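You operate a simulated robot arm through the tools that you are given. There is no shell and no other tool.

You are at the controls of a simulated two-armed robot. One attempt, no reset.

JOB
Hang both cable winders from the blue drawer on their pegs.
Fine: each on the peg of its own colour; shut the drawer; harm nothing. Where these are worked on the way, their far stop is far enough and under half their travel is too little: blue drawer.

Only the result counts: the job must be done as asked and must still hold three seconds after the hand-in. Knocking over, shifting, dropping, spilling or breaking anything else fails it.

ROBOT AND FRAMES
Two 7-joint arms with two-finger parallel grippers on one trunk, on a base that drives. Base frame: it is fixed to the floor where the robot stands at the start and does not move with it; the origin is under the middle of the robot, x ahead of it, y to its left, z up. Lengths are in m, angles in degrees, forces in N, time in s.
The left shoulder is at the start at [0.05, 0.187, 1.01], the right one opposite. With the tool pointing down near the work surface each hand reaches from about 0.1 to 0.66 m from the robot's upright axis, wherever it stands, measured 20 degrees to its own side. Places, roughly: blue cover [2.8, -2, 0.6]; blue drawer [3.7, -1.3, 0.8]; card reader switch [3.8, -1.2, 0.9]; clamp bar [3.2, -1.8, 0.7]; counter arm [2.5, -2.3, 0.7]; counter wheel [2.4, -2.2, 0.6]; counter zero key [2.3, -2.3, 0.6]; eraser knob [4.2, -0.9, 0.7]; glass plate switch [2.7, -2, 0.6]; green cable winder [3.75, -1.5, 0.75]; keypad copy key [3.5, -1.4, 0.9]; keypad eject key [3.4, -1.5, 0.9]; keypad erase key [3.4, -1.5, 0.9]; keypad verify key [3.5, -1.4, 0.9]; latch of the grey case [2.1, -2.4, 0.6]; light box switch [2.1, -2.5, 0.9]; red cable winder [4, -1.25, 0.75]; run key [4.1, -0.9, 0.7]; source knob [3.3, -1.6, 0.9]; switch of the purple dock [3.2, -1.6, 0.9]; tip of the green peg [3.3, -1.5, 0.8]; tip of the red peg [3.4, -1.4, 0.8]; white thumb screw [3, -1.7, 0.6]; yellow thumb screw [3.1, -1.6, 0.6]. Payload 3.43 kg a hand.
The tool frame of a hand sits at the grasp point between the pads (the TCP): z along the fingers, y along the line on which they close. The tips reach 0.03 m beyond it. The gripper opens to 0.094 m. The fingers are 0.028 m wide and 0.01 m thick; the gripper's body (0.05 by 0.096 m) begins 0.055 m behind the TCP.
Orientation is that of the tool frame in the base frame, as a unit quaternion [w, x, y, z]. With the fingers straight down and closing along the base's y, the tool's x points along the base's -x, its y along +y and its z along -z.

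CONTROLS
- The arms move only by the tool servo_tool. It takes "left_targets", "right_targets" or both (then of equal length, played together; a hand with none holds still); each is a list of rows, each a list of 7 numbers: the turn, a rotation vector about the tool's x, y, z in degrees, then the shift along the tool's x, y, z in m, then the closure in counts, from 0 (fully open) to 255 (shut). In form: [[ax, ay, az, tx, ty, tz, claw], ...]. A call has 1 to 20 rows; each row shifts and turns the commanded pose from where the row before left it, along the tool's axes as they then stand. Each row takes 0.2 s and may step no farther than 0.05 m and 8.6 degrees from the row before; otherwise, or with a gripper value out of range, the whole call is refused. Where a pose cannot be reached the arm comes as near as it can. A force on the tool above 40 N (or 10 N above the force at the start of the call, whichever is more), or a blocked arm, ends the call early, and 0.2 s more pass. The fingers move at their own pace (about 0.153 m/s each) and stop on an object; they squeeze with about 31 N. The grip force told is the motor's: it shows also when the fingers shut on nothing. Time passes only in rows, and 0.2 s behind the last, so rows that do not move let the fingers close. It gives the time, the measured TCP pose, the force on the tool (base axes), the opening and the grip force at its end, in the units of the frame above (readings bear some noise), with the torque about the TCP (base axes, N m) and any sound that the robot's microphone picked up.
- Cameras (640 x 400 px; columns grow to the right, rows downward): "scene" is now at [0.1501, -0.0025, 1.1785]; the picture's right is [-0.04, -1.00, 0.00], its down [-0.47, 0.02, -0.88] and it looks along [0.88, -0.03, -0.47] (base axes); focal length 246 px, centre (320, 200). "left" rides on the left gripper at [0.076, -0.014, -0.102] in its tool frame; the picture's right is [0.18, 0.98, 0.00], its down [-0.75, 0.14, -0.64] and it looks along [-0.63, 0.12, 0.77] (tool axes); focal length 243 px, centre (320, 200). "right" rides on the right gripper at [0.076, 0.014, -0.102] in its tool frame; the picture's right is [-0.18, 0.98, 0.00], its down [-0.75, -0.14, -0.64] and it looks along [-0.63, -0.12, 0.77] (tool axes); focal length 243 px, centre (320, 200). There is no depth. A picture from a camera that has moved, and an enlarged one, comes with that camera's place and axes in the base frame and with its lens.
- grab_frame(camera): a new picture of that camera. It takes no simulated time.
- lift_body(by): slides the trunk up (or, below 0, down) by that many m; the arms and the scene camera ride with it, the base frame stays. It gives what a move gives, with no picture.
- steer(legs): drives the robot by 1 to 6 legs, each [ahead, left, turn to the left] in m, m and degrees, along the robot's own axes; the way and the turn of a leg run together, so that a leg with both is an arc; at most 1.5 m and 180 degrees a leg. The arms and the cameras ride along, it lands a little off, and it stops where it bumps. It gives what a move gives.
- pan_tilt(pan, tilt): turns the head with the scene camera to pan (to the left, within 80 degrees either way) and tilt (down, from -29 to 69), counted from straight ahead of the robot. It gives what a move gives.
- zoom(camera, box): a new picture of the part [left, top, right, bottom] of that camera's present view, enlarged. It takes no simulated time.
- hand_in(): hands the job in; it is judged then, once.

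Nothing tells you exact positions but the pictures and the camera data. Unless the task says otherwise, let go and move clear before handing in.

The tools are called as a command line: name --argument value ..., lists and objects as JSON in quotes. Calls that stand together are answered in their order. servo_tool: Moves the arms, as the interface text tells. Its arguments: {"type":"object","properties":{"left_targets":{"type":"array"},"right_targets":{"type":"array"}},"required":[]} The other tools are called the same way: lift_body (by) slides the trunk up or down; steer (legs) drives the base; pan_tilt (pan, tilt) turns the head that bears the scene camera; grab_frame (camera) takes a picture; zoom (camera, box) takes an enlarged picture of a part of a camera's view; hand_in () hands the job in.

At the start:

```text
clock: 0.0
left_eef_pos: [0.475, 0.1758, 1.0433]
left_orientation: [0.0, 0.0, 1.0, 0.0]
left_contact_force: [0.2, 0.3, 0.1]
left_torque: [-0.01, 0.01, -0.01]
left_grip_width: 0.094
left_grasp_force: 0.1
right_eef_pos: [0.3752, -0.1487, 1.0756]
right_orientation: [0.0, 0.0, 1.0, 0.0]
right_contact_force: [-0.4, -0.4, 0.4]
right_torque: [-0.05, 0.01, 0.0]
right_grip_width: 0.0942
right_grasp_force: 0.1
trunk travel left (down, up): [-0.225, 0.207]
robot x, y, heading: [-0.0007, 0.0026, -0.1]
head pan, tilt: [-2.1, 28.0]
```

scene: 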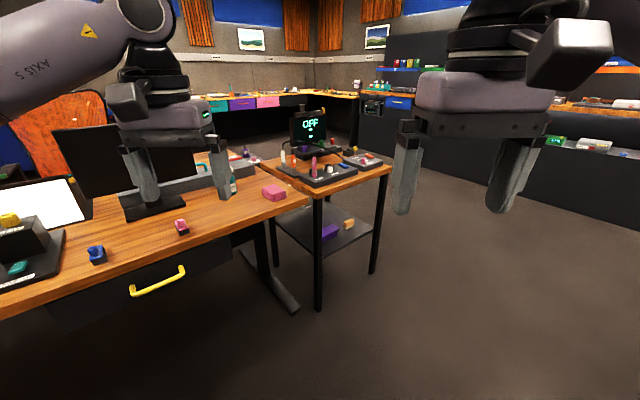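
right: 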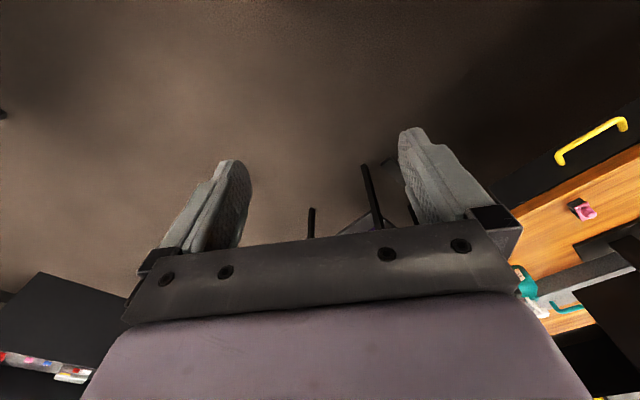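
left: 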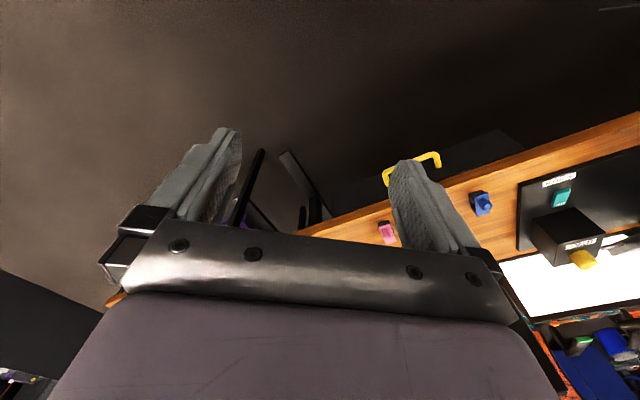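

I see a desk ahead-left, a small cart in front of me, and a dark counter on the far right, with the blue drawer near pixel (398,103). I'll look closer before driving.

zoom --camera "scene" --box '[340, 50, 500, 150]'

pan_tilt --pan -30 --tilt 20

grab_frame --camera "scene"

```text
4.00 times, centred on (420, 100) of scene
camera zoom: at [0.1501, -0.0025, 1.1785], right [-0.04, -1.0, 0.0], down [-0.47, 0.02, -0.88], along [0.88, -0.03, -0.47], focal length 983 px, centre (-80, 600)
```

zoom: 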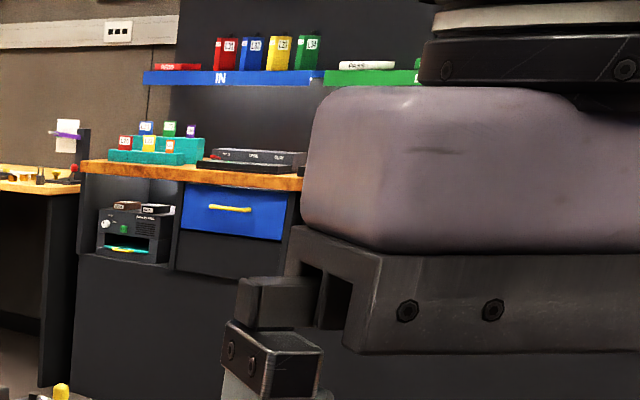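

```text
clock: 0.9
left_eef_pos: [0.4753, 0.176, 1.0441]
left_orientation: [0.0, 0.0, 1.0, -0.001]
left_contact_force: [-0.5, 0.7, 0.2]
left_torque: [-0.02, -0.03, -0.04]
left_grip_width: 0.0943
left_grasp_force: 0.0
right_eef_pos: [0.3765, -0.1492, 1.0764]
right_orientation: [0.0, 0.0, 1.0, 0.0]
right_contact_force: [-0.5, -0.4, 0.3]
right_torque: [-0.01, -0.01, -0.05]
right_grip_width: 0.094
right_grasp_force: 0.1
trunk travel left (down, up): [-0.225, 0.207]
robot x, y, heading: [0.0005, 0.0007, 0.0]
head pan, tilt: [-30.0, 20.0]
```

```text
taken
camera scene: at [0.1397, -0.0457, 1.1914], right [-0.5, -0.87, 0.0], down [-0.3, 0.17, -0.94], along [0.81, -0.47, -0.34], focal length 246 px, centre (320, 200)
```

scene: 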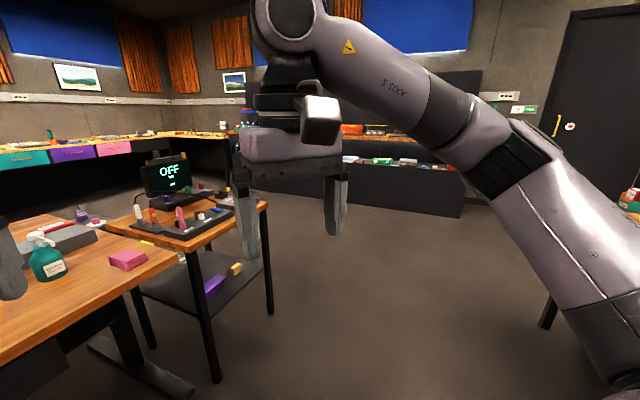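

The cart's near corner is around (1.34,-0.38), and the counter line runs at about 35°, facing the robot. I'll turn to face the counter and move diagonally clear of the cart, then look again.

steer --legs '[[0, 0, -54.5], [1.4, 0.36, 0]]'

pan_tilt --pan 60 --tilt 25

grab_frame --camera "scene"

```text
clock: 10.5
left_eef_pos: [1.5126, -1.2033, 1.0431]
left_orientation: [0.0, 0.457, 0.89, 0.0]
left_contact_force: [-0.1, -0.5, -0.1]
left_torque: [0.01, 0.03, -0.02]
left_grip_width: 0.094
left_grasp_force: 0.0
right_eef_pos: [1.191, -1.3116, 1.0759]
right_orientation: [0.0, 0.458, 0.889, 0.001]
right_contact_force: [0.0, -1.1, 0.1]
right_torque: [0.01, -0.01, -0.01]
right_grip_width: 0.094
right_grasp_force: 0.1
trunk travel left (down, up): [-0.225, 0.207]
robot x, y, heading: [1.0929, -0.9234, -54.5]
head pan, tilt: [-30.0, 20.0]
```

```text
clock: 12.1
left_eef_pos: [1.5126, -1.2032, 1.044]
left_orientation: [0.0, 0.457, 0.889, 0.0]
left_contact_force: [-0.7, -0.5, 0.6]
left_torque: [0.01, 0.01, -0.02]
left_grip_width: 0.094
left_grasp_force: 0.1
right_eef_pos: [1.1908, -1.3113, 1.0764]
right_orientation: [-0.001, 0.457, 0.89, 0.001]
right_contact_force: [0.5, 0.7, -0.1]
right_torque: [-0.01, 0.0, 0.0]
right_grip_width: 0.0937
right_grasp_force: 0.0
trunk travel left (down, up): [-0.225, 0.207]
robot x, y, heading: [1.0991, -0.9208, -54.3]
head pan, tilt: [60.0, 25.0]
```

```text
taken
camera scene: at [1.2205, -0.9576, 1.1834], right [0.1, -1.0, 0.0], down [-0.42, -0.04, -0.91], along [0.9, 0.09, -0.42], focal length 246 px, centre (320, 200)
```

scene: 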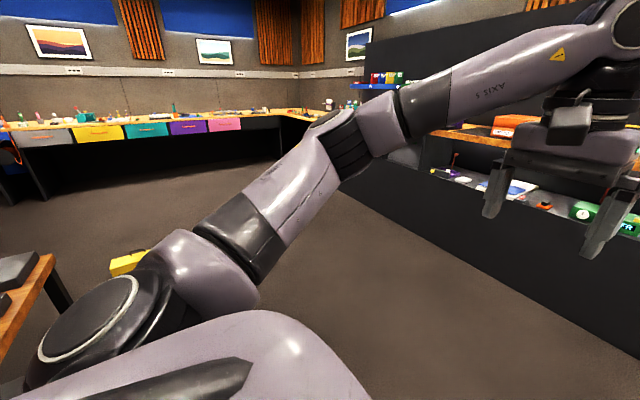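

Path along the counter looks clear. I'll drive to about 1 m in front of the blue drawer and look at it and the pegs.

steer --legs '[[0.4, 0.93, 0], [0.4, 0.93, 0]]'

pan_tilt --pan 0 --tilt 25

grab_frame --camera "scene"

```text
clock: 28.8
left_eef_pos: [3.5041, -0.7572, 1.0429]
left_orientation: [0.0, 0.445, 0.895, 0.0]
left_contact_force: [0.3, -0.6, -0.2]
left_torque: [0.01, 0.04, -0.03]
left_grip_width: 0.0939
left_grasp_force: 0.1
right_eef_pos: [3.1854, -0.8736, 1.075]
right_orientation: [0.001, 0.447, 0.895, 0.0]
right_contact_force: [-0.7, -1.0, 0.0]
right_torque: [0.01, -0.03, -0.02]
right_grip_width: 0.0938
right_grasp_force: 0.1
trunk travel left (down, up): [-0.225, 0.207]
robot x, y, heading: [3.0787, -0.4852, -52.9]
head pan, tilt: [60.0, 25.0]
```

```text
clock: 30.1
left_eef_pos: [3.5043, -0.7563, 1.0434]
left_orientation: [0.0, 0.445, 0.895, 0.0]
left_contact_force: [0.0, -0.1, 0.2]
left_torque: [0.02, 0.0, 0.01]
left_grip_width: 0.094
left_grasp_force: 0.0
right_eef_pos: [3.1853, -0.8726, 1.0759]
right_orientation: [0.0, 0.445, 0.896, 0.0]
right_contact_force: [0.1, 1.1, -0.8]
right_torque: [0.0, -0.03, 0.01]
right_grip_width: 0.0941
right_grasp_force: 0.1
trunk travel left (down, up): [-0.225, 0.207]
robot x, y, heading: [3.0748, -0.4805, -53.2]
head pan, tilt: [0.0, 25.0]
```

```text
taken
camera scene: at [3.1694, -0.603, 1.1834], right [-0.8, -0.6, 0.0], down [-0.25, 0.34, -0.91], along [0.55, -0.72, -0.42], focal length 246 px, centre (320, 200)
```

scene: 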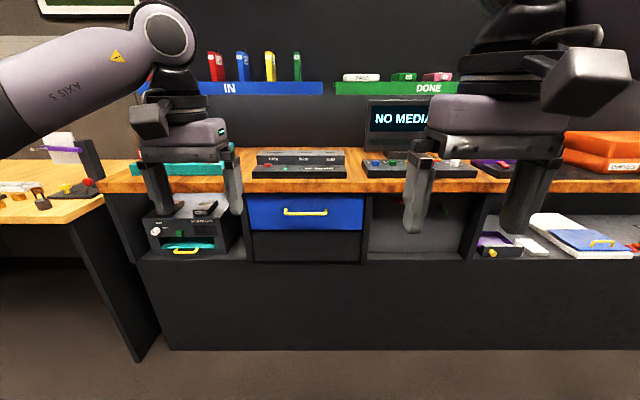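

The blue drawer with its yellow handle is at (305,212); the niche right of it probably holds the pegs. I'll zoom in.

zoom --camera "scene" --box '[230, 170, 390, 270]'

zoom --camera "scene" --box '[340, 150, 500, 250]'

grab_frame --camera "right"

```text
4.00 times, centred on (310, 220) of scene
camera zoom: at [3.1694, -0.603, 1.1834], right [-0.8, -0.6, 0.0], down [-0.25, 0.34, -0.91], along [0.55, -0.72, -0.42], focal length 983 px, centre (360, 120)
```

zoom: 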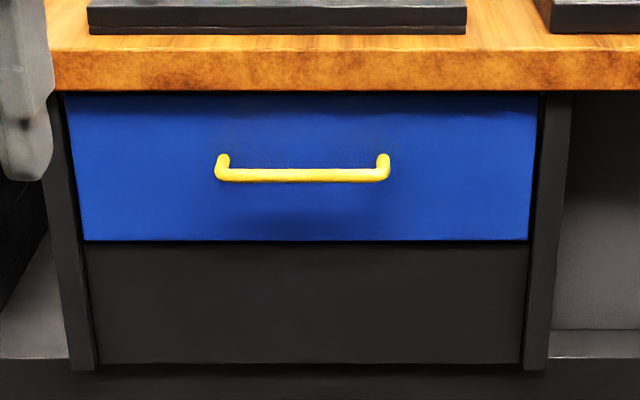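

```text
4.00 times, centred on (420, 200) of scene
camera zoom: at [3.1694, -0.603, 1.1834], right [-0.8, -0.6, 0.0], down [-0.25, 0.34, -0.91], along [0.55, -0.72, -0.42], focal length 983 px, centre (-80, 200)
```

zoom: 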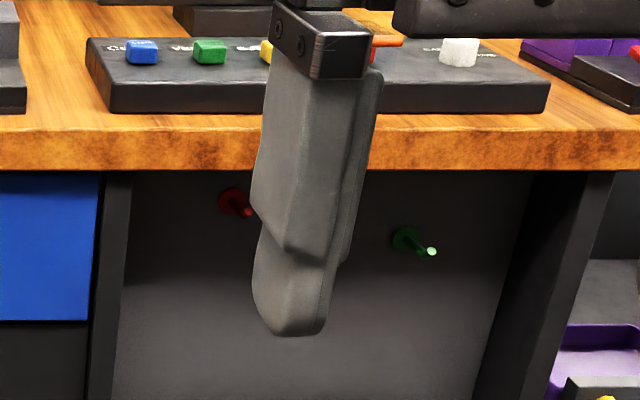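

```text
taken
camera right: at [3.149, -0.8039, 1.1775], right [0.9, 0.45, 0.0], down [0.34, -0.69, 0.64], along [0.29, -0.58, -0.77], focal length 243 px, centre (320, 200)
```

right: 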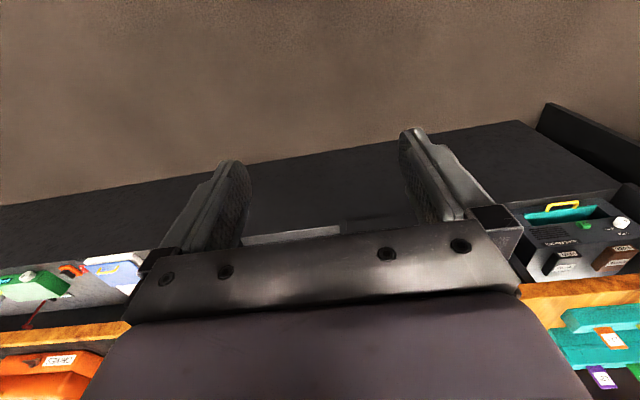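

The red and green pegs stick out of the recessed niche right of the drawer, tilting up slightly; the counter face is parallel to my picture plane. I'll move right and closer to get parallax.

steer --legs '[[0.12, -0.3, 0]]'

grab_frame --camera "scene"

zoom --camera "scene" --box '[170, 170, 330, 270]'

zoom --camera "scene" --box '[260, 170, 420, 270]'

```text
clock: 33.3
left_eef_pos: [3.3374, -1.0297, 1.044]
left_orientation: [0.0, 0.446, 0.895, 0.0]
left_contact_force: [-0.1, 0.7, 0.5]
left_torque: [0.03, -0.02, 0.02]
left_grip_width: 0.094
left_grasp_force: 0.0
right_eef_pos: [3.0178, -1.1455, 1.0763]
right_orientation: [-0.001, 0.445, 0.895, 0.0]
right_contact_force: [-0.2, -0.4, -0.1]
right_torque: [-0.02, -0.02, -0.01]
right_grip_width: 0.0939
right_grasp_force: 0.2
trunk travel left (down, up): [-0.225, 0.207]
robot x, y, heading: [2.9112, -0.7576, -52.7]
head pan, tilt: [0.0, 25.0]
```

```text
taken
camera scene: at [3.0024, -0.8762, 1.1834], right [-0.8, -0.6, 0.0], down [-0.25, 0.34, -0.91], along [0.55, -0.72, -0.42], focal length 246 px, centre (320, 200)
```

scene: 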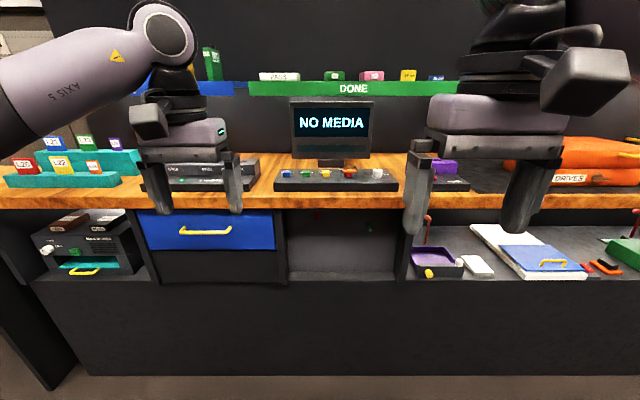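

```text
4.00 times, centred on (250, 220) of scene
camera zoom: at [3.0024, -0.8762, 1.1834], right [-0.8, -0.6, 0.0], down [-0.25, 0.34, -0.91], along [0.55, -0.72, -0.42], focal length 983 px, centre (600, 120)
```

zoom: 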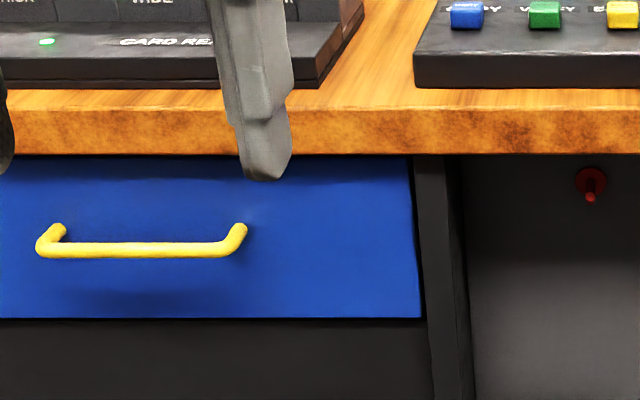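

```text
4.00 times, centred on (340, 220) of scene
camera zoom: at [3.0024, -0.8762, 1.1834], right [-0.8, -0.6, 0.0], down [-0.25, 0.34, -0.91], along [0.55, -0.72, -0.42], focal length 983 px, centre (240, 120)
```

zoom: 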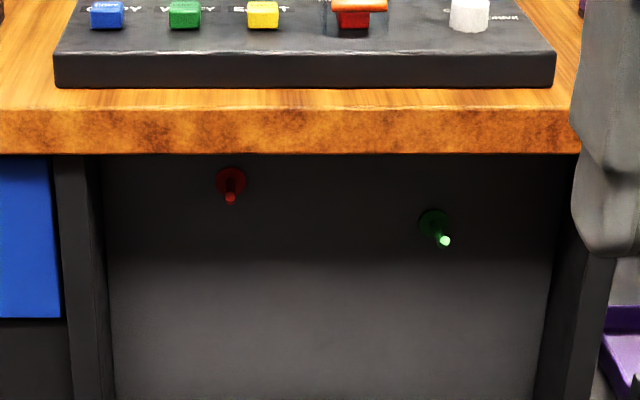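

I've triangulated the scene in counter coordinates (s along the counter to the left, d toward the counter). The handle is at s=2.22, d=3.13, z=0.78; the red peg tip at s=1.885, d=3.166, z=0.806; and the green peg tip at s=1.715, d=3.162, z=0.770. Next I'll line the left arm up with the handle and turn that hand horizontal.

steer --legs '[[-0.12, 0.19, 0]]'

servo_tool --left_targets '[[0, 0, 0, -0.04, 0, 0, 0], [0, 0, 0, -0.04, 0, 0, 0], [0, 0, 0, -0.04, 0, 0, 0], [0, -8.2, 0, 0, 0, 0, 0], [0, -8.2, 0, 0, 0, 0, 0], [0, -8.2, 0, 0, 0, 0, 0], [0, -8.2, 0, 0, 0, 0, 0], [0, -8.2, 0, 0, 0, 0, 0], [0, -8.2, 0, 0, 0, 0, 0], [0, -8.2, 0, 0, 0, 0, 0], [0, -8.2, 0, 0, 0, 0, 0], [0, -8.2, 0, 0, 0, 0, 0], [0, -8.2, 0, 0, 0, 0, 0], [0, -8.0, 0, 0, 0, 0, 0]]'

```text
clock: 35.6
left_eef_pos: [3.4152, -0.8197, 1.0443]
left_orientation: [0.001, 0.445, 0.896, 0.0]
left_contact_force: [0.0, 0.1, 0.7]
left_torque: [0.0, 0.0, -0.02]
left_grip_width: 0.094
left_grasp_force: 0.1
right_eef_pos: [3.0965, -0.9388, 1.0755]
right_orientation: [0.0, 0.444, 0.896, 0.0]
right_contact_force: [0.3, -0.5, -0.3]
right_torque: [-0.03, -0.02, -0.02]
right_grip_width: 0.0938
right_grasp_force: 0.0
trunk travel left (down, up): [-0.225, 0.207]
robot x, y, heading: [2.9892, -0.5488, -52.8]
head pan, tilt: [0.0, 25.0]
```

```text
clock: 38.6
left_eef_pos: [3.4751, -0.9174, 1.0416]
left_orientation: [0.597, 0.336, 0.662, -0.304]
left_contact_force: [-0.2, -0.1, 1.0]
left_torque: [0.03, 0.0, -0.01]
left_grip_width: 0.0938
left_grasp_force: 0.0
left hand out of reach, approached as far as the arm can: row 3, 14
right_eef_pos: [3.0961, -0.9394, 1.0758]
right_orientation: [-0.001, 0.444, 0.896, -0.001]
right_contact_force: [0.1, 0.7, -0.6]
right_torque: [0.01, 0.06, 0.02]
right_grip_width: 0.0942
right_grasp_force: 0.0
trunk travel left (down, up): [-0.225, 0.207]
robot x, y, heading: [2.9897, -0.5444, -53.0]
head pan, tilt: [0.0, 25.0]
```

The left hand is nearly horizontal. I'll lower the trunk to handle height and roll the hand so the fingers close vertically.

lift_body --by -0.2

servo_tool --left_targets '[[0, 0, 8.2, 0, 0, 0, 0], [0, 0, 8.2, 0, 0, 0, 0], [0, 0, 8.2, 0, 0, 0, 0], [0, 0, 8.2, 0, 0, 0, 0], [0, 0, 8.2, 0, 0, 0, 0], [0, 0, 8.2, 0, 0, 0, 0], [0, 0, 8.2, 0, 0, 0, 0], [0, 0, 8.2, 0, 0, 0, 0], [0, 0, 8.2, 0, 0, 0, 0], [0, 0, 8.2, 0, 0, 0, 0], [0, 0, 8.0, 0, 0, 0, 0]]'

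grab_frame --camera "scene"

grab_frame --camera "left"

```text
clock: 40.7
left_eef_pos: [3.4739, -0.9177, 0.8413]
left_orientation: [0.597, 0.337, 0.662, -0.304]
left_contact_force: [0.5, -0.1, -0.4]
left_torque: [0.02, -0.01, -0.01]
left_grip_width: 0.094
left_grasp_force: 0.1
right_eef_pos: [3.0951, -0.9385, 0.8757]
right_orientation: [0.001, 0.444, 0.896, 0.0]
right_contact_force: [0.8, 0.1, 0.4]
right_torque: [-0.01, 0.01, -0.02]
right_grip_width: 0.0939
right_grasp_force: 0.1
trunk travel left (down, up): [-0.025, 0.407]
robot x, y, heading: [2.9914, -0.5504, -52.8]
head pan, tilt: [0.0, 25.0]
```

```text
clock: 43.1
left_eef_pos: [3.4741, -0.9185, 0.8403]
left_orientation: [0.636, 0.707, 0.229, 0.209]
left_contact_force: [-0.4, 0.1, 0.0]
left_torque: [-0.03, -0.02, 0.01]
left_grip_width: 0.094
left_grasp_force: 0.0
right_eef_pos: [3.0945, -0.9392, 0.8767]
right_orientation: [0.0, 0.445, 0.896, -0.001]
right_contact_force: [-0.6, -0.4, -0.9]
right_torque: [0.02, -0.01, -0.02]
right_grip_width: 0.0939
right_grasp_force: 0.0
trunk travel left (down, up): [-0.025, 0.407]
robot x, y, heading: [2.9882, -0.5507, -52.9]
head pan, tilt: [0.0, 25.0]
```

```text
taken
camera scene: at [3.0801, -0.6686, 0.9834], right [-0.8, -0.6, 0.0], down [-0.26, 0.34, -0.91], along [0.55, -0.72, -0.42], focal length 246 px, centre (320, 200)
```

scene: 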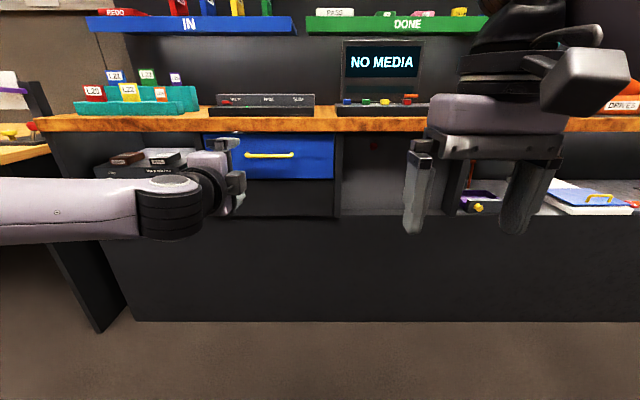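

```text
taken
camera left: at [3.4752, -0.7897, 0.8373], right [0.21, 0.02, 0.98], down [-0.98, 0.06, 0.21], along [-0.05, -1.0, 0.04], focal length 243 px, centre (320, 200)
```

left: 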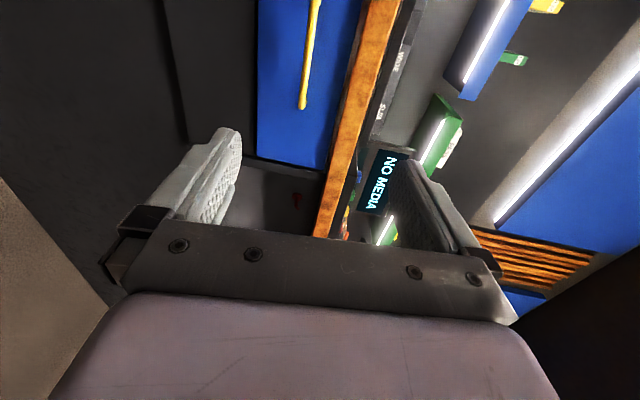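

The left hand is aligned with the handle's line but about 5 cm too high. I'll drive a bit closer, then lower and advance onto the bar.

steer --legs '[[0.12, 0, 0]]'

servo_tool --left_targets '[[-6, 0, 0, 0, 0, 0, 0], [0, 0, 0, 0, -0.028, 0, 0], [0, 0, 0, 0, -0.028, 0, 0], [0, 0, 0, 0, 0, 0.03, 0]]'

grab_frame --camera "scene"

grab_frame --camera "left"

```text
clock: 44.4
left_eef_pos: [3.5507, -1.0165, 0.8423]
left_orientation: [0.636, 0.706, 0.231, 0.209]
left_contact_force: [-0.2, 0.7, -0.6]
left_torque: [0.04, -0.01, -0.02]
left_grip_width: 0.0939
left_grasp_force: 0.1
right_eef_pos: [3.1712, -1.0364, 0.8758]
right_orientation: [0.0, 0.444, 0.896, 0.0]
right_contact_force: [0.7, 0.4, 0.6]
right_torque: [0.04, 0.0, 0.03]
right_grip_width: 0.094
right_grasp_force: 0.1
trunk travel left (down, up): [-0.025, 0.407]
robot x, y, heading: [3.0636, -0.6483, -52.8]
head pan, tilt: [0.0, 25.0]
```

```text
clock: 45.4
left_eef_pos: [3.5648, -1.035, 0.8188]
left_orientation: [0.653, 0.689, 0.228, 0.216]
left_contact_force: [0.5, -0.1, 0.6]
left_torque: [0.01, 0.0, -0.02]
left_grip_width: 0.0941
left_grasp_force: 0.0
left hand out of reach, approached as far as the arm can: row 1, 2, 3, 4
right_eef_pos: [3.1716, -1.0363, 0.8752]
right_orientation: [-0.001, 0.444, 0.896, 0.0]
right_contact_force: [-0.8, 0.3, -0.2]
right_torque: [-0.02, 0.01, 0.0]
right_grip_width: 0.0937
right_grasp_force: 0.0
trunk travel left (down, up): [-0.025, 0.407]
robot x, y, heading: [3.0642, -0.6481, -52.8]
head pan, tilt: [0.0, 25.0]
```

```text
taken
camera scene: at [3.1553, -0.767, 0.9834], right [-0.8, -0.61, 0.0], down [-0.26, 0.34, -0.91], along [0.55, -0.72, -0.42], focal length 246 px, centre (320, 200)
```

scene: 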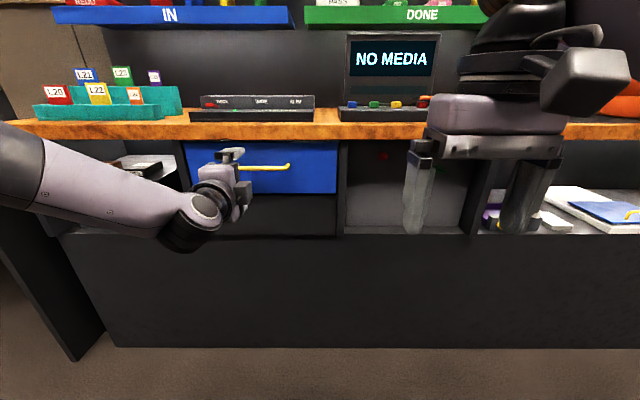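

```text
taken
camera left: at [3.5641, -0.9066, 0.8088], right [0.18, 0.07, 0.98], down [-0.98, 0.06, 0.18], along [-0.04, -1.0, 0.07], focal length 243 px, centre (320, 200)
```

left: 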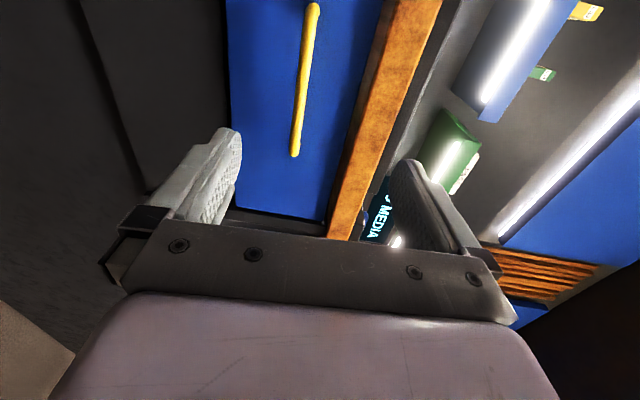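

The arm is at a wrist limit when fully level, so I'll let the hand pitch down about 20–25° and see if it reaches properly, then check.

servo_tool --left_targets '[[8, 0, 0, 0, 0, 0, 120], [8, 0, 0, 0, 0, 0, 120], [7, 0, 0, 0, 0, 0, 160]]'

grab_frame --camera "left"

```text
clock: 46.2
left_eef_pos: [3.5641, -1.0344, 0.8179]
left_orientation: [0.504, 0.806, 0.264, 0.164]
left_contact_force: [-0.5, 0.2, 0.2]
left_torque: [-0.02, -0.01, 0.02]
left_grip_width: 0.0349
left_grasp_force: 0.1
right_eef_pos: [3.1725, -1.0373, 0.8752]
right_orientation: [0.0, 0.444, 0.896, 0.0]
right_contact_force: [-0.3, 0.3, -0.4]
right_torque: [-0.02, 0.0, 0.06]
right_grip_width: 0.0937
right_grasp_force: 0.0
trunk travel left (down, up): [-0.025, 0.407]
robot x, y, heading: [3.0618, -0.6476, -52.5]
head pan, tilt: [0.0, 25.0]
```

```text
taken
camera left: at [3.5669, -0.9103, 0.8491], right [0.4, -0.24, 0.88], down [-0.91, -0.03, 0.41], along [-0.07, -0.97, -0.23], focal length 243 px, centre (320, 200)
```

left: 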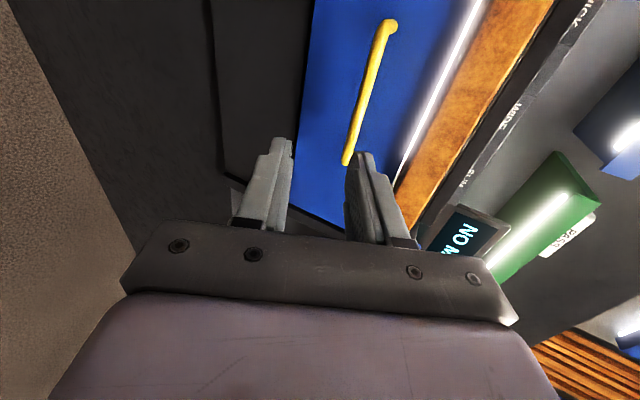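

Reach is fine at 26° pitch. I'll shift to the approach line and advance partway, then check with the camera.

servo_tool --left_targets '[[0, 0, 0, 0, 0.034, 0, 150], [0, 0, 0, -0.004, 0, 0.045, 150], [0, 0, 0, 0, 0, 0.04, 150]]'

grab_frame --camera "left"

zoom --camera "scene" --box '[180, 120, 340, 220]'

```text
clock: 47.0
left_eef_pos: [3.5999, -1.1024, 0.7955]
left_orientation: [0.506, 0.804, 0.265, 0.165]
left_contact_force: [-0.8, 0.0, -0.2]
left_torque: [-0.01, -0.05, -0.01]
left_grip_width: 0.0385
left_grasp_force: 0.0
left hand out of reach, approached as far as the arm can: row 1, 2, 3
right_eef_pos: [3.171, -1.0357, 0.8752]
right_orientation: [0.0, 0.443, 0.896, 0.0]
right_contact_force: [-0.8, 0.0, 0.1]
right_torque: [-0.02, -0.05, 0.02]
right_grip_width: 0.0941
right_grasp_force: 0.1
trunk travel left (down, up): [-0.025, 0.407]
robot x, y, heading: [3.0644, -0.6485, -52.5]
head pan, tilt: [0.0, 25.0]
```

```text
taken
camera left: at [3.6028, -0.9779, 0.8255], right [0.4, -0.23, 0.89], down [-0.91, -0.03, 0.41], along [-0.07, -0.97, -0.22], focal length 243 px, centre (320, 200)
```

left: 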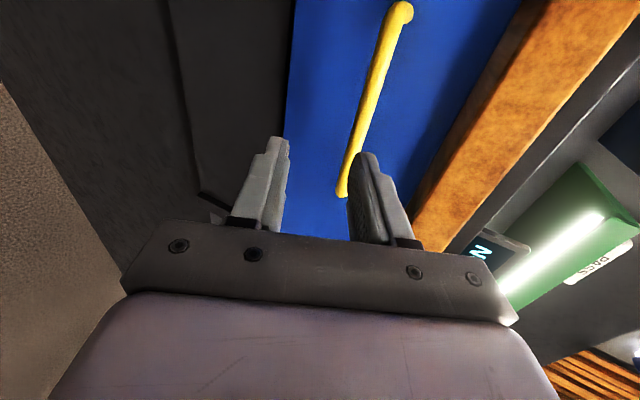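

```text
4.00 times, centred on (260, 170) of scene
camera zoom: at [3.1554, -0.767, 0.9834], right [-0.8, -0.61, 0.0], down [-0.26, 0.34, -0.91], along [0.55, -0.72, -0.42], focal length 983 px, centre (560, 320)
```

zoom: 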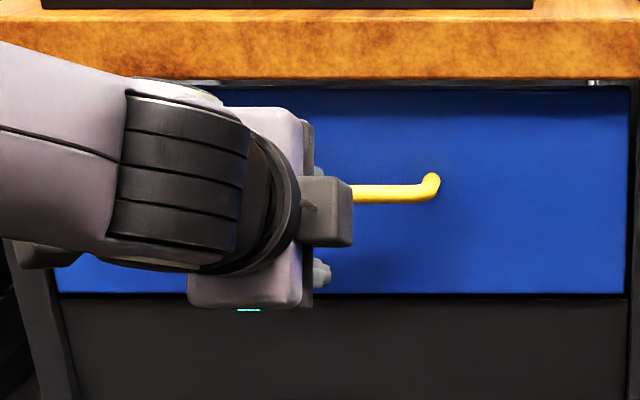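

The bar is about 2.8 cm above the finger centre line, but the arm is blocked from moving up in this posture. I'll raise the trunk 8 cm so the hand works lower relative to the shoulder.

lift_body --by 0.08

servo_tool --left_targets '[[0, 0, 0, 0, -0.022, 0, 150], [0, 0, 0, 0, -0.022, 0, 150], [0, 0, 0, 0, 0, 0.035, 150]]'

grab_frame --camera "left"

```text
clock: 48.2
left_eef_pos: [3.599, -1.1036, 0.8749]
left_orientation: [0.506, 0.804, 0.265, 0.166]
left_contact_force: [0.1, 0.6, 0.1]
left_torque: [-0.02, 0.0, -0.04]
left_grip_width: 0.0386
left_grasp_force: 0.1
right_eef_pos: [3.1729, -1.0362, 0.956]
right_orientation: [0.0, 0.444, 0.896, 0.0]
right_contact_force: [-0.6, -0.2, 1.2]
right_torque: [-0.01, 0.0, 0.01]
right_grip_width: 0.0942
right_grasp_force: 0.0
trunk travel left (down, up): [-0.105, 0.327]
robot x, y, heading: [3.0642, -0.6462, -52.6]
head pan, tilt: [0.0, 25.0]
```

```text
clock: 49.0
left_eef_pos: [3.6077, -1.1147, 0.8195]
left_orientation: [0.507, 0.803, 0.265, 0.166]
left_contact_force: [0.7, 0.2, 0.3]
left_torque: [0.0, 0.02, -0.05]
left_grip_width: 0.0387
left_grasp_force: 0.1
right_eef_pos: [3.1724, -1.0373, 0.9558]
right_orientation: [0.0, 0.444, 0.896, 0.0]
right_contact_force: [-0.6, 0.1, -0.7]
right_torque: [0.01, -0.01, -0.02]
right_grip_width: 0.094
right_grasp_force: 0.0
trunk travel left (down, up): [-0.105, 0.327]
robot x, y, heading: [3.0644, -0.6454, -52.7]
head pan, tilt: [0.0, 25.0]
```

```text
taken
camera left: at [3.6102, -0.9889, 0.8503], right [0.4, -0.23, 0.89], down [-0.91, -0.03, 0.41], along [-0.07, -0.97, -0.22], focal length 243 px, centre (320, 200)
```

left: 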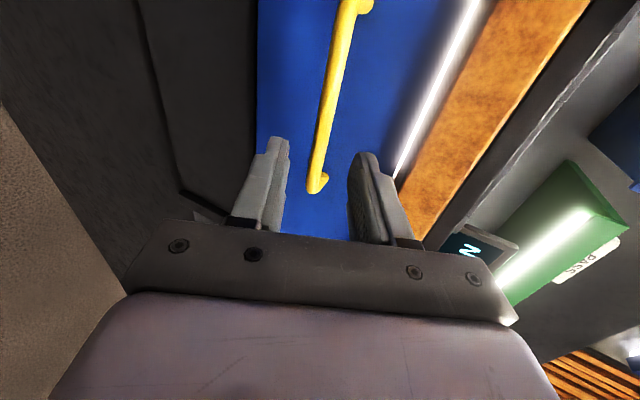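

The bar now lies midway between the fingers. I'll advance 6.5 cm and close on it.

servo_tool --left_targets '[[0, 0, 0, 0, 0, 0.035, 150], [0, 0, 0, 0, 0, 0.031, 150], [0, 0, 0, 0, 0, 0, 255], [0, 0, 0, 0, 0, 0, 255], [0, 0, 0, 0, 0, 0, 255]]'

grab_frame --camera "left"

```text
clock: 50.2
left_eef_pos: [3.6362, -1.1518, 0.7976]
left_orientation: [0.516, 0.798, 0.263, 0.167]
left_contact_force: [-2.2, -1.6, 27.1]
left_torque: [-0.9, 0.42, -0.38]
left_grip_width: 0.0116
left_grasp_force: 44.6
left hand out of reach, approached as far as the arm can: row 2
right_eef_pos: [3.1696, -1.0353, 0.9555]
right_orientation: [0.001, 0.444, 0.896, -0.001]
right_contact_force: [-0.5, -0.4, 0.3]
right_torque: [0.03, -0.01, 0.0]
right_grip_width: 0.094
right_grasp_force: 0.1
trunk travel left (down, up): [-0.105, 0.327]
robot x, y, heading: [3.0659, -0.6487, -52.5]
head pan, tilt: [0.0, 25.0]
```

```text
taken
camera left: at [3.639, -1.0264, 0.8256], right [0.39, -0.22, 0.89], down [-0.92, -0.02, 0.4], along [-0.07, -0.98, -0.21], focal length 243 px, centre (320, 200)
```

left: 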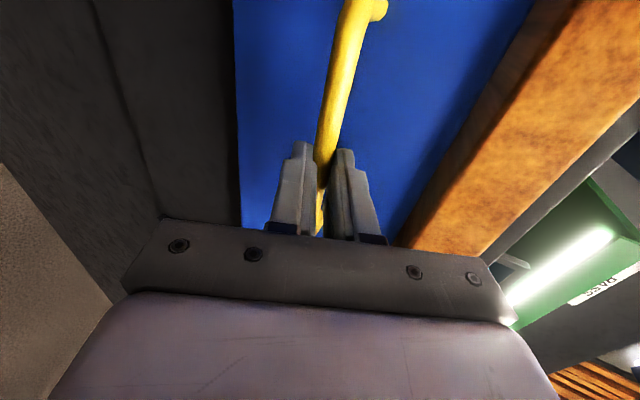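

The handle is gripped (1.16 cm). I'll relieve the vertical load and pull straight out along the drawer's axis.

servo_tool --left_targets '[[0, 0, 0, 0, 0.0045, -0.002, 255], [0, 0, 0, 0, -0.0083, -0.0182, 255], [0, 0, 0, 0, -0.0083, -0.0182, 255], [0, 0, 0, 0, -0.0083, -0.0182, 255], [0, 0, 0, 0, -0.0083, -0.0182, 255], [0, 0, 0, 0, -0.0083, -0.0182, 255], [0, 0, 0, 0, -0.0083, -0.0182, 255]]'

grab_frame --camera "scene"

```text
clock: 51.8
left_eef_pos: [3.5635, -1.0547, 0.7978]
left_orientation: [0.509, 0.804, 0.262, 0.164]
left_contact_force: [-12.0, -9.6, 18.5]
left_torque: [-0.56, 0.27, 0.75]
left_grip_width: 0.0116
left_grasp_force: 45.1
right_eef_pos: [3.1704, -1.0371, 0.9558]
right_orientation: [0.001, 0.444, 0.896, 0.001]
right_contact_force: [0.6, -0.9, 0.2]
right_torque: [0.01, 0.0, 0.05]
right_grip_width: 0.094
right_grasp_force: 0.0
trunk travel left (down, up): [-0.105, 0.327]
robot x, y, heading: [3.0628, -0.6475, -52.8]
head pan, tilt: [0.0, 25.0]
```

```text
taken
camera scene: at [3.1534, -0.7667, 1.0637], right [-0.8, -0.61, 0.0], down [-0.25, 0.34, -0.91], along [0.55, -0.72, -0.42], focal length 246 px, centre (320, 200)
```

scene: 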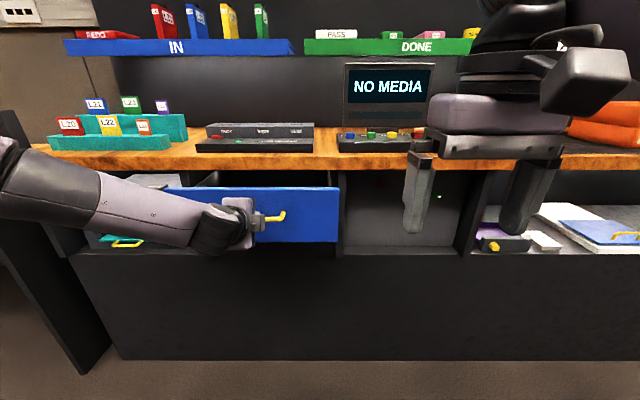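

The drawer has come out about 12 cm. I'll relax the side and vertical loads and keep pulling.

servo_tool --left_targets '[[0, 0, 0, -0.003, 0.005, -0.0025, 255], [0, 0, 0, 0, -0.0083, -0.0182, 255], [0, 0, 0, 0, -0.0083, -0.0182, 255], [0, 0, 0, 0, -0.0083, -0.0182, 255], [0, 0, 0, 0, -0.0083, -0.0182, 255], [0, 0, 0, 0, -0.0083, -0.0182, 255]]'

grab_frame --camera "scene"

```text
clock: 53.2
left_eef_pos: [3.5034, -0.9752, 0.7976]
left_orientation: [0.503, 0.807, 0.264, 0.164]
left_contact_force: [-13.4, -7.8, -16.4]
left_torque: [-0.15, 0.72, 1.09]
left_grip_width: 0.0117
left_grasp_force: 44.8
right_eef_pos: [3.1708, -1.0382, 0.9545]
right_orientation: [-0.001, 0.444, 0.896, 0.0]
right_contact_force: [-0.4, 0.5, -0.1]
right_torque: [0.02, 0.01, 0.02]
right_grip_width: 0.094
right_grasp_force: 0.0
trunk travel left (down, up): [-0.105, 0.327]
robot x, y, heading: [3.0668, -0.6489, -52.8]
head pan, tilt: [0.0, 25.0]
```

```text
taken
camera scene: at [3.1555, -0.7684, 1.0629], right [-0.8, -0.61, 0.0], down [-0.26, 0.34, -0.91], along [0.55, -0.72, -0.42], focal length 246 px, centre (320, 200)
```

scene: 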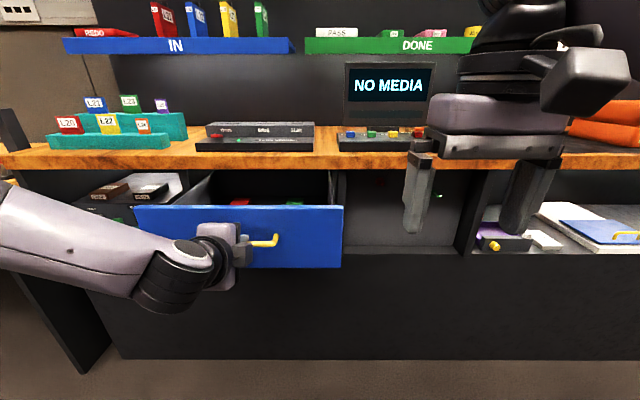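

Out about 22 cm, and the red and green winders are visible inside. I'll keep pulling until it stops.

servo_tool --left_targets '[[0, 0, 0, -0.003, -0.004, 0.002, 255], [0, 0, 0, 0, -0.0087, -0.018, 255], [0, 0, 0, 0, -0.0087, -0.018, 255], [0, 0, 0, 0, -0.0087, -0.018, 255], [0, 0, 0, 0, -0.0087, -0.018, 255]]'

grab_frame --camera "scene"

```text
clock: 54.3
left_eef_pos: [3.4674, -0.928, 0.7998]
left_orientation: [0.512, 0.798, 0.268, 0.17]
left_contact_force: [8.2, -17.3, -12.8]
left_torque: [-0.19, 0.35, -0.4]
left_grip_width: 0.0116
left_grasp_force: 44.4
right_eef_pos: [3.1734, -1.0384, 0.9542]
right_orientation: [-0.001, 0.444, 0.896, 0.0]
right_contact_force: [0.2, 0.5, 0.4]
right_torque: [0.02, -0.01, 0.0]
right_grip_width: 0.094
right_grasp_force: 0.0
trunk travel left (down, up): [-0.105, 0.327]
robot x, y, heading: [3.065, -0.6487, -52.7]
head pan, tilt: [0.0, 25.0]
stopped in row 5 (left hand): the force on the tool passed its limit at 69 N (the readings are from after the stop); the commanded pose is now the measured one
```

```text
taken
camera scene: at [3.157, -0.7696, 1.0627], right [-0.8, -0.6, 0.0], down [-0.26, 0.34, -0.91], along [0.55, -0.72, -0.42], focal length 246 px, centre (320, 200)
```

scene: 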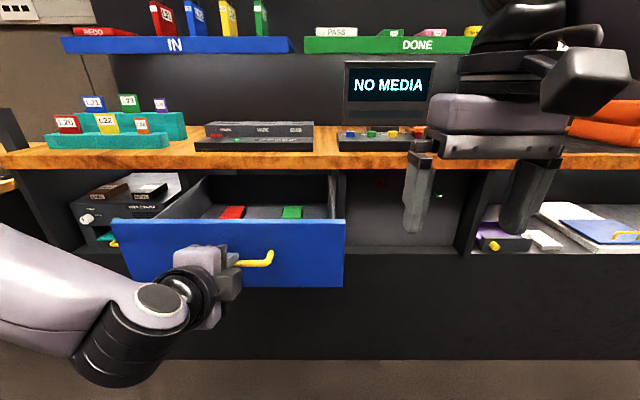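

The drawer hit its far stop at about 28 cm of travel. I'll release the handle and back the hand off.

servo_tool --left_targets '[[0, 0, 0, 0, 0, 0, 140], [0, 0, 0, 0, 0, 0, 140], [0, 0, 0, 0, 0, 0, 140], [0, 0, 0, 0, 0, -0.02, 140], [0, 0, 0, 0, 0, -0.02, 140]]'

grab_frame --camera "left"

```text
clock: 55.5
left_eef_pos: [3.4437, -0.8977, 0.8184]
left_orientation: [0.514, 0.797, 0.267, 0.171]
left_contact_force: [0.2, -0.3, 0.4]
left_torque: [-0.01, 0.0, 0.01]
left_grip_width: 0.0425
left_grasp_force: 0.0
right_eef_pos: [3.1715, -1.0374, 0.9553]
right_orientation: [-0.001, 0.444, 0.896, 0.001]
right_contact_force: [0.1, 0.6, -0.1]
right_torque: [-0.02, -0.01, 0.03]
right_grip_width: 0.0938
right_grasp_force: 0.0
trunk travel left (down, up): [-0.105, 0.327]
robot x, y, heading: [3.0621, -0.6478, -53.0]
head pan, tilt: [0.0, 25.0]
```

```text
taken
camera left: at [3.4453, -0.772, 0.847], right [0.39, -0.21, 0.89], down [-0.92, -0.03, 0.4], along [-0.06, -0.98, -0.21], focal length 243 px, centre (320, 200)
```

left: 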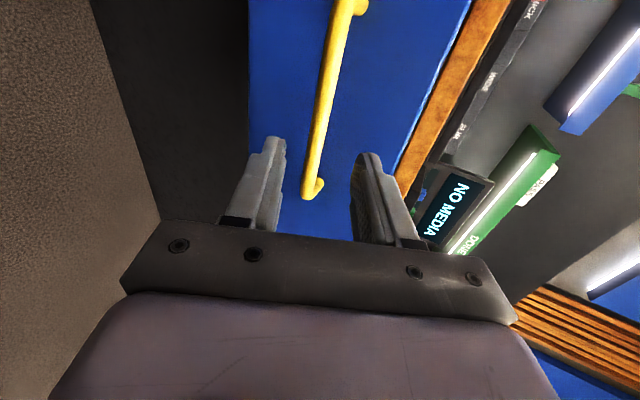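

The hand is clear of the handle. I'll raise the trunk and look down into the drawer.

lift_body --by 0.25

pan_tilt --pan 8 --tilt 45

grab_frame --camera "scene"

```text
clock: 58.1
left_eef_pos: [3.4446, -0.8982, 1.0697]
left_orientation: [0.514, 0.797, 0.267, 0.17]
left_contact_force: [-0.4, -0.3, -0.1]
left_torque: [-0.03, 0.01, 0.0]
left_grip_width: 0.0425
left_grasp_force: 0.0
right_eef_pos: [3.1729, -1.0365, 1.2061]
right_orientation: [0.0, 0.444, 0.896, 0.0]
right_contact_force: [0.4, 0.0, -0.5]
right_torque: [0.01, -0.03, -0.01]
right_grip_width: 0.0939
right_grasp_force: 0.1
trunk travel left (down, up): [-0.355, 0.077]
robot x, y, heading: [3.0657, -0.6497, -52.7]
head pan, tilt: [0.0, 25.0]
```

```text
clock: 58.9
left_eef_pos: [3.4437, -0.898, 1.0684]
left_orientation: [0.515, 0.797, 0.267, 0.17]
left_contact_force: [-0.3, -0.7, -0.6]
left_torque: [0.03, 0.05, 0.01]
left_grip_width: 0.0424
left_grasp_force: 0.1
right_eef_pos: [3.1715, -1.037, 1.207]
right_orientation: [0.0, 0.444, 0.896, 0.0]
right_contact_force: [0.0, -0.2, -0.4]
right_torque: [0.01, 0.01, 0.02]
right_grip_width: 0.0941
right_grasp_force: 0.1
trunk travel left (down, up): [-0.355, 0.077]
robot x, y, heading: [3.0638, -0.6484, -52.7]
head pan, tilt: [8.0, 45.0]
```

```text
taken
camera scene: at [3.1576, -0.7516, 1.2829], right [-0.7, -0.71, 0.0], down [-0.5, 0.5, -0.71], along [0.5, -0.5, -0.71], focal length 246 px, centre (320, 200)
```

scene: 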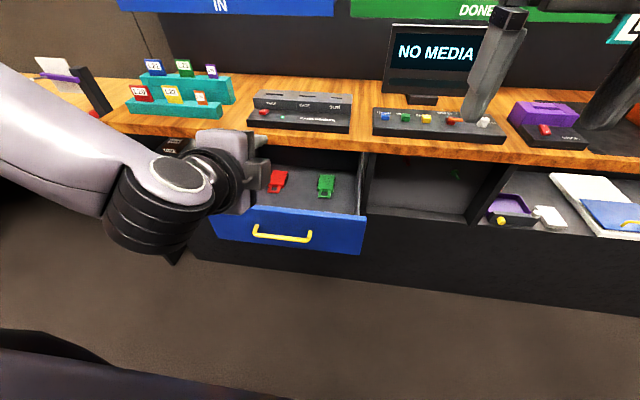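

zoom --camera "scene" --box '[240, 150, 368, 230]'

grab_frame --camera "left"

```text
5.00 times, centred on (304, 190) of scene
camera zoom: at [3.1576, -0.7516, 1.2829], right [-0.7, -0.71, 0.0], down [-0.5, 0.5, -0.71], along [0.5, -0.5, -0.71], focal length 1229 px, centre (400, 250)
```

zoom: 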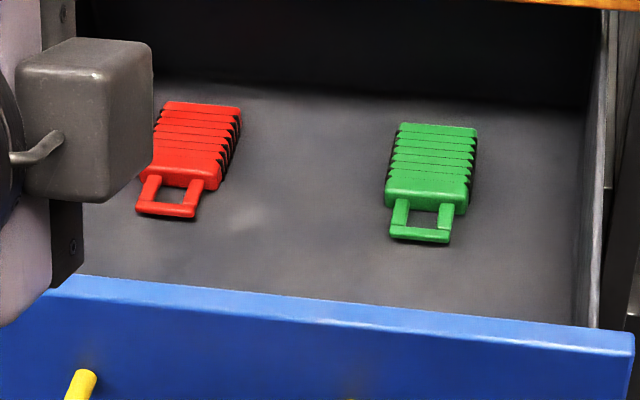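

```text
taken
camera left: at [3.4453, -0.7722, 1.0971], right [0.39, -0.21, 0.89], down [-0.92, -0.03, 0.4], along [-0.06, -0.98, -0.21], focal length 243 px, centre (320, 200)
```

left: 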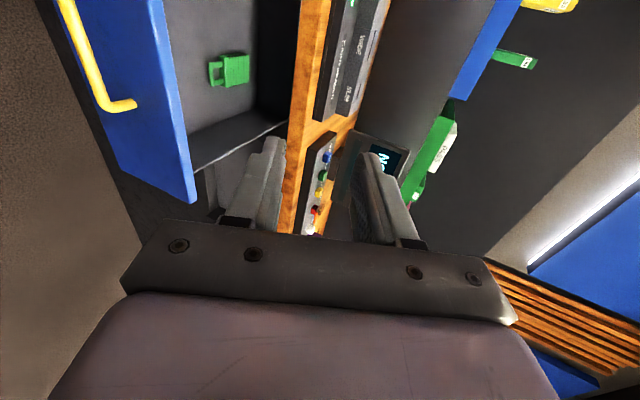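

Both winders lie flat with their hanging loops toward me. Red is at about s=2.31 and green at s=2.143; each has its body at d≈3.085–3.16 and its loop at d≈3.055–3.085. Hanging needs a 180° tool roll between pick and hang, so I'll move the left hand aside and test the right wrist's roll range in free air.

servo_tool --left_targets '[[0, 0, 0, 0.04, 0, -0.03, 140], [0, 0, 0, 0.04, 0, 0, 140], [0, 0, 0, 0.04, 0, 0, 140], [0, 0, 0, 0, 0, 0, 140], [0, 0, 0, 0, 0, 0, 140], [0, 0, 0, 0, 0, 0, 140], [0, 0, 0, 0, 0, 0, 140], [0, 0, 0, 0, 0, 0, 140], [0, 0, 0, 0, 0, 0, 140], [0, 0, 0, 0, 0, 0, 140], [0, 0, 0, 0, 0, 0, 140], [0, 0, 0, 0, 0, 0, 140], [0, 0, 0, 0, 0, 0, 140], [0, 0, 0, 0, 0, 0, 140], [0, 0, 0, 0, 0, 0, 140], [0, 0, 0, 0, 0, 0, 140], [0, 0, 0, 0, 0, 0, 140], [0, 0, 0, 0, 0, 0, 140], [0, 0, 0, 0, 0, 0, 140], [0, 0, 0, 0, 0, 0, 140]]' --right_targets '[[0, 0, 8.5, 0, 0, 0, 0], [0, 0, 8.5, 0, 0, 0, 0], [0, 0, 8.5, 0, 0, 0, 0], [0, 0, 8.5, 0, 0, 0, 0], [0, 0, 8.5, 0, 0, 0, 0], [0, 0, 8.5, 0, 0, 0, 0], [0, 0, 8.5, 0, 0, 0, 0], [0, 0, 8.5, 0, 0, 0, 0], [0, 0, 8.5, 0, 0, 0, 0], [0, 0, 8.5, 0, 0, 0, 0], [0, 0, 8.5, 0, 0, 0, 0], [0, 0, 8.5, 0, 0, 0, 0], [0, 0, 8.5, 0, 0, 0, 0], [0, 0, 8.5, 0, 0, 0, 0], [0, 0, 8.5, 0, 0, 0, 0], [0, 0, 8.5, 0, 0, 0, 0], [0, 0, 8.5, 0, 0, 0, 0], [0, 0, 8.5, 0, 0, 0, 0], [0, 0, 8.5, 0, 0, 0, 0], [0, 0, 8.5, 0, 0, 0, 0]]'

```text
clock: 63.1
left_eef_pos: [3.5376, -0.843, 1.0861]
left_orientation: [0.514, 0.797, 0.267, 0.17]
left_contact_force: [-0.8, 0.0, 0.5]
left_torque: [0.01, -0.01, -0.01]
left_grip_width: 0.0424
left_grasp_force: 0.1
left hand out of reach, approached as far as the arm can: row 1, 2
right_eef_pos: [3.1709, -1.0371, 1.205]
right_orientation: [0.0, 0.93, -0.366, 0.0]
right_contact_force: [1.0, -0.8, 0.1]
right_torque: [-0.01, -0.04, -0.02]
right_grip_width: 0.0941
right_grasp_force: 0.0
trunk travel left (down, up): [-0.355, 0.077]
robot x, y, heading: [3.0668, -0.6486, -52.8]
head pan, tilt: [8.0, 45.0]
```

The right wrist takes a 170° roll. I'll back off 0.3 m and test whether it can also point nearly level at the reach I'd need for hanging.

steer --legs '[[-0.3, 0, 0]]'

servo_tool --right_targets '[[0, 0, 7.5, 0, 0, 0.04, 0], [0, 8.5, 0, 0, 0, 0, 0], [0, 8.5, 0, 0, 0, 0, 0], [0, 8.5, 0, 0, 0, 0, 0], [0, 8.5, 0, 0, 0, 0, 0], [0, 8.5, 0, 0, 0, 0, 0], [0, 8.5, 0, 0, 0, 0, 0], [0, 8.5, 0, 0, 0, 0, 0], [0, 8.5, 0, 0, 0, 0, 0], [0, 8, 0, 0, 0, 0, 0]]'

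```text
clock: 65.2
left_eef_pos: [3.356, -0.6059, 1.0867]
left_orientation: [0.515, 0.797, 0.265, 0.169]
left_contact_force: [0.5, 0.2, 0.4]
left_torque: [0.06, -0.01, 0.02]
left_grip_width: 0.0427
left_grasp_force: 0.0
right_eef_pos: [2.9892, -0.7985, 1.2062]
right_orientation: [0.0, 0.931, -0.366, 0.0]
right_contact_force: [-1.0, -1.3, 0.1]
right_torque: [0.01, 0.0, 0.0]
right_grip_width: 0.0941
right_grasp_force: 0.1
trunk travel left (down, up): [-0.355, 0.077]
robot x, y, heading: [2.884, -0.4114, -53.2]
head pan, tilt: [8.0, 45.0]
```

```text
clock: 67.4
left_eef_pos: [3.3567, -0.6076, 1.0871]
left_orientation: [0.514, 0.798, 0.266, 0.17]
left_contact_force: [0.3, 0.3, -0.6]
left_torque: [0.01, 0.05, 0.01]
left_grip_width: 0.0424
left_grasp_force: 0.0
right_eef_pos: [3.0219, -0.8115, 1.1832]
right_orientation: [0.263, 0.713, -0.336, 0.557]
right_contact_force: [-0.7, 0.7, 0.2]
right_torque: [0.0, -0.02, -0.02]
right_grip_width: 0.094
right_grasp_force: 0.2
right hand out of reach, approached as far as the arm can: row 9, 10
trunk travel left (down, up): [-0.355, 0.077]
robot x, y, heading: [2.8828, -0.4112, -53.2]
head pan, tilt: [8.0, 45.0]
```

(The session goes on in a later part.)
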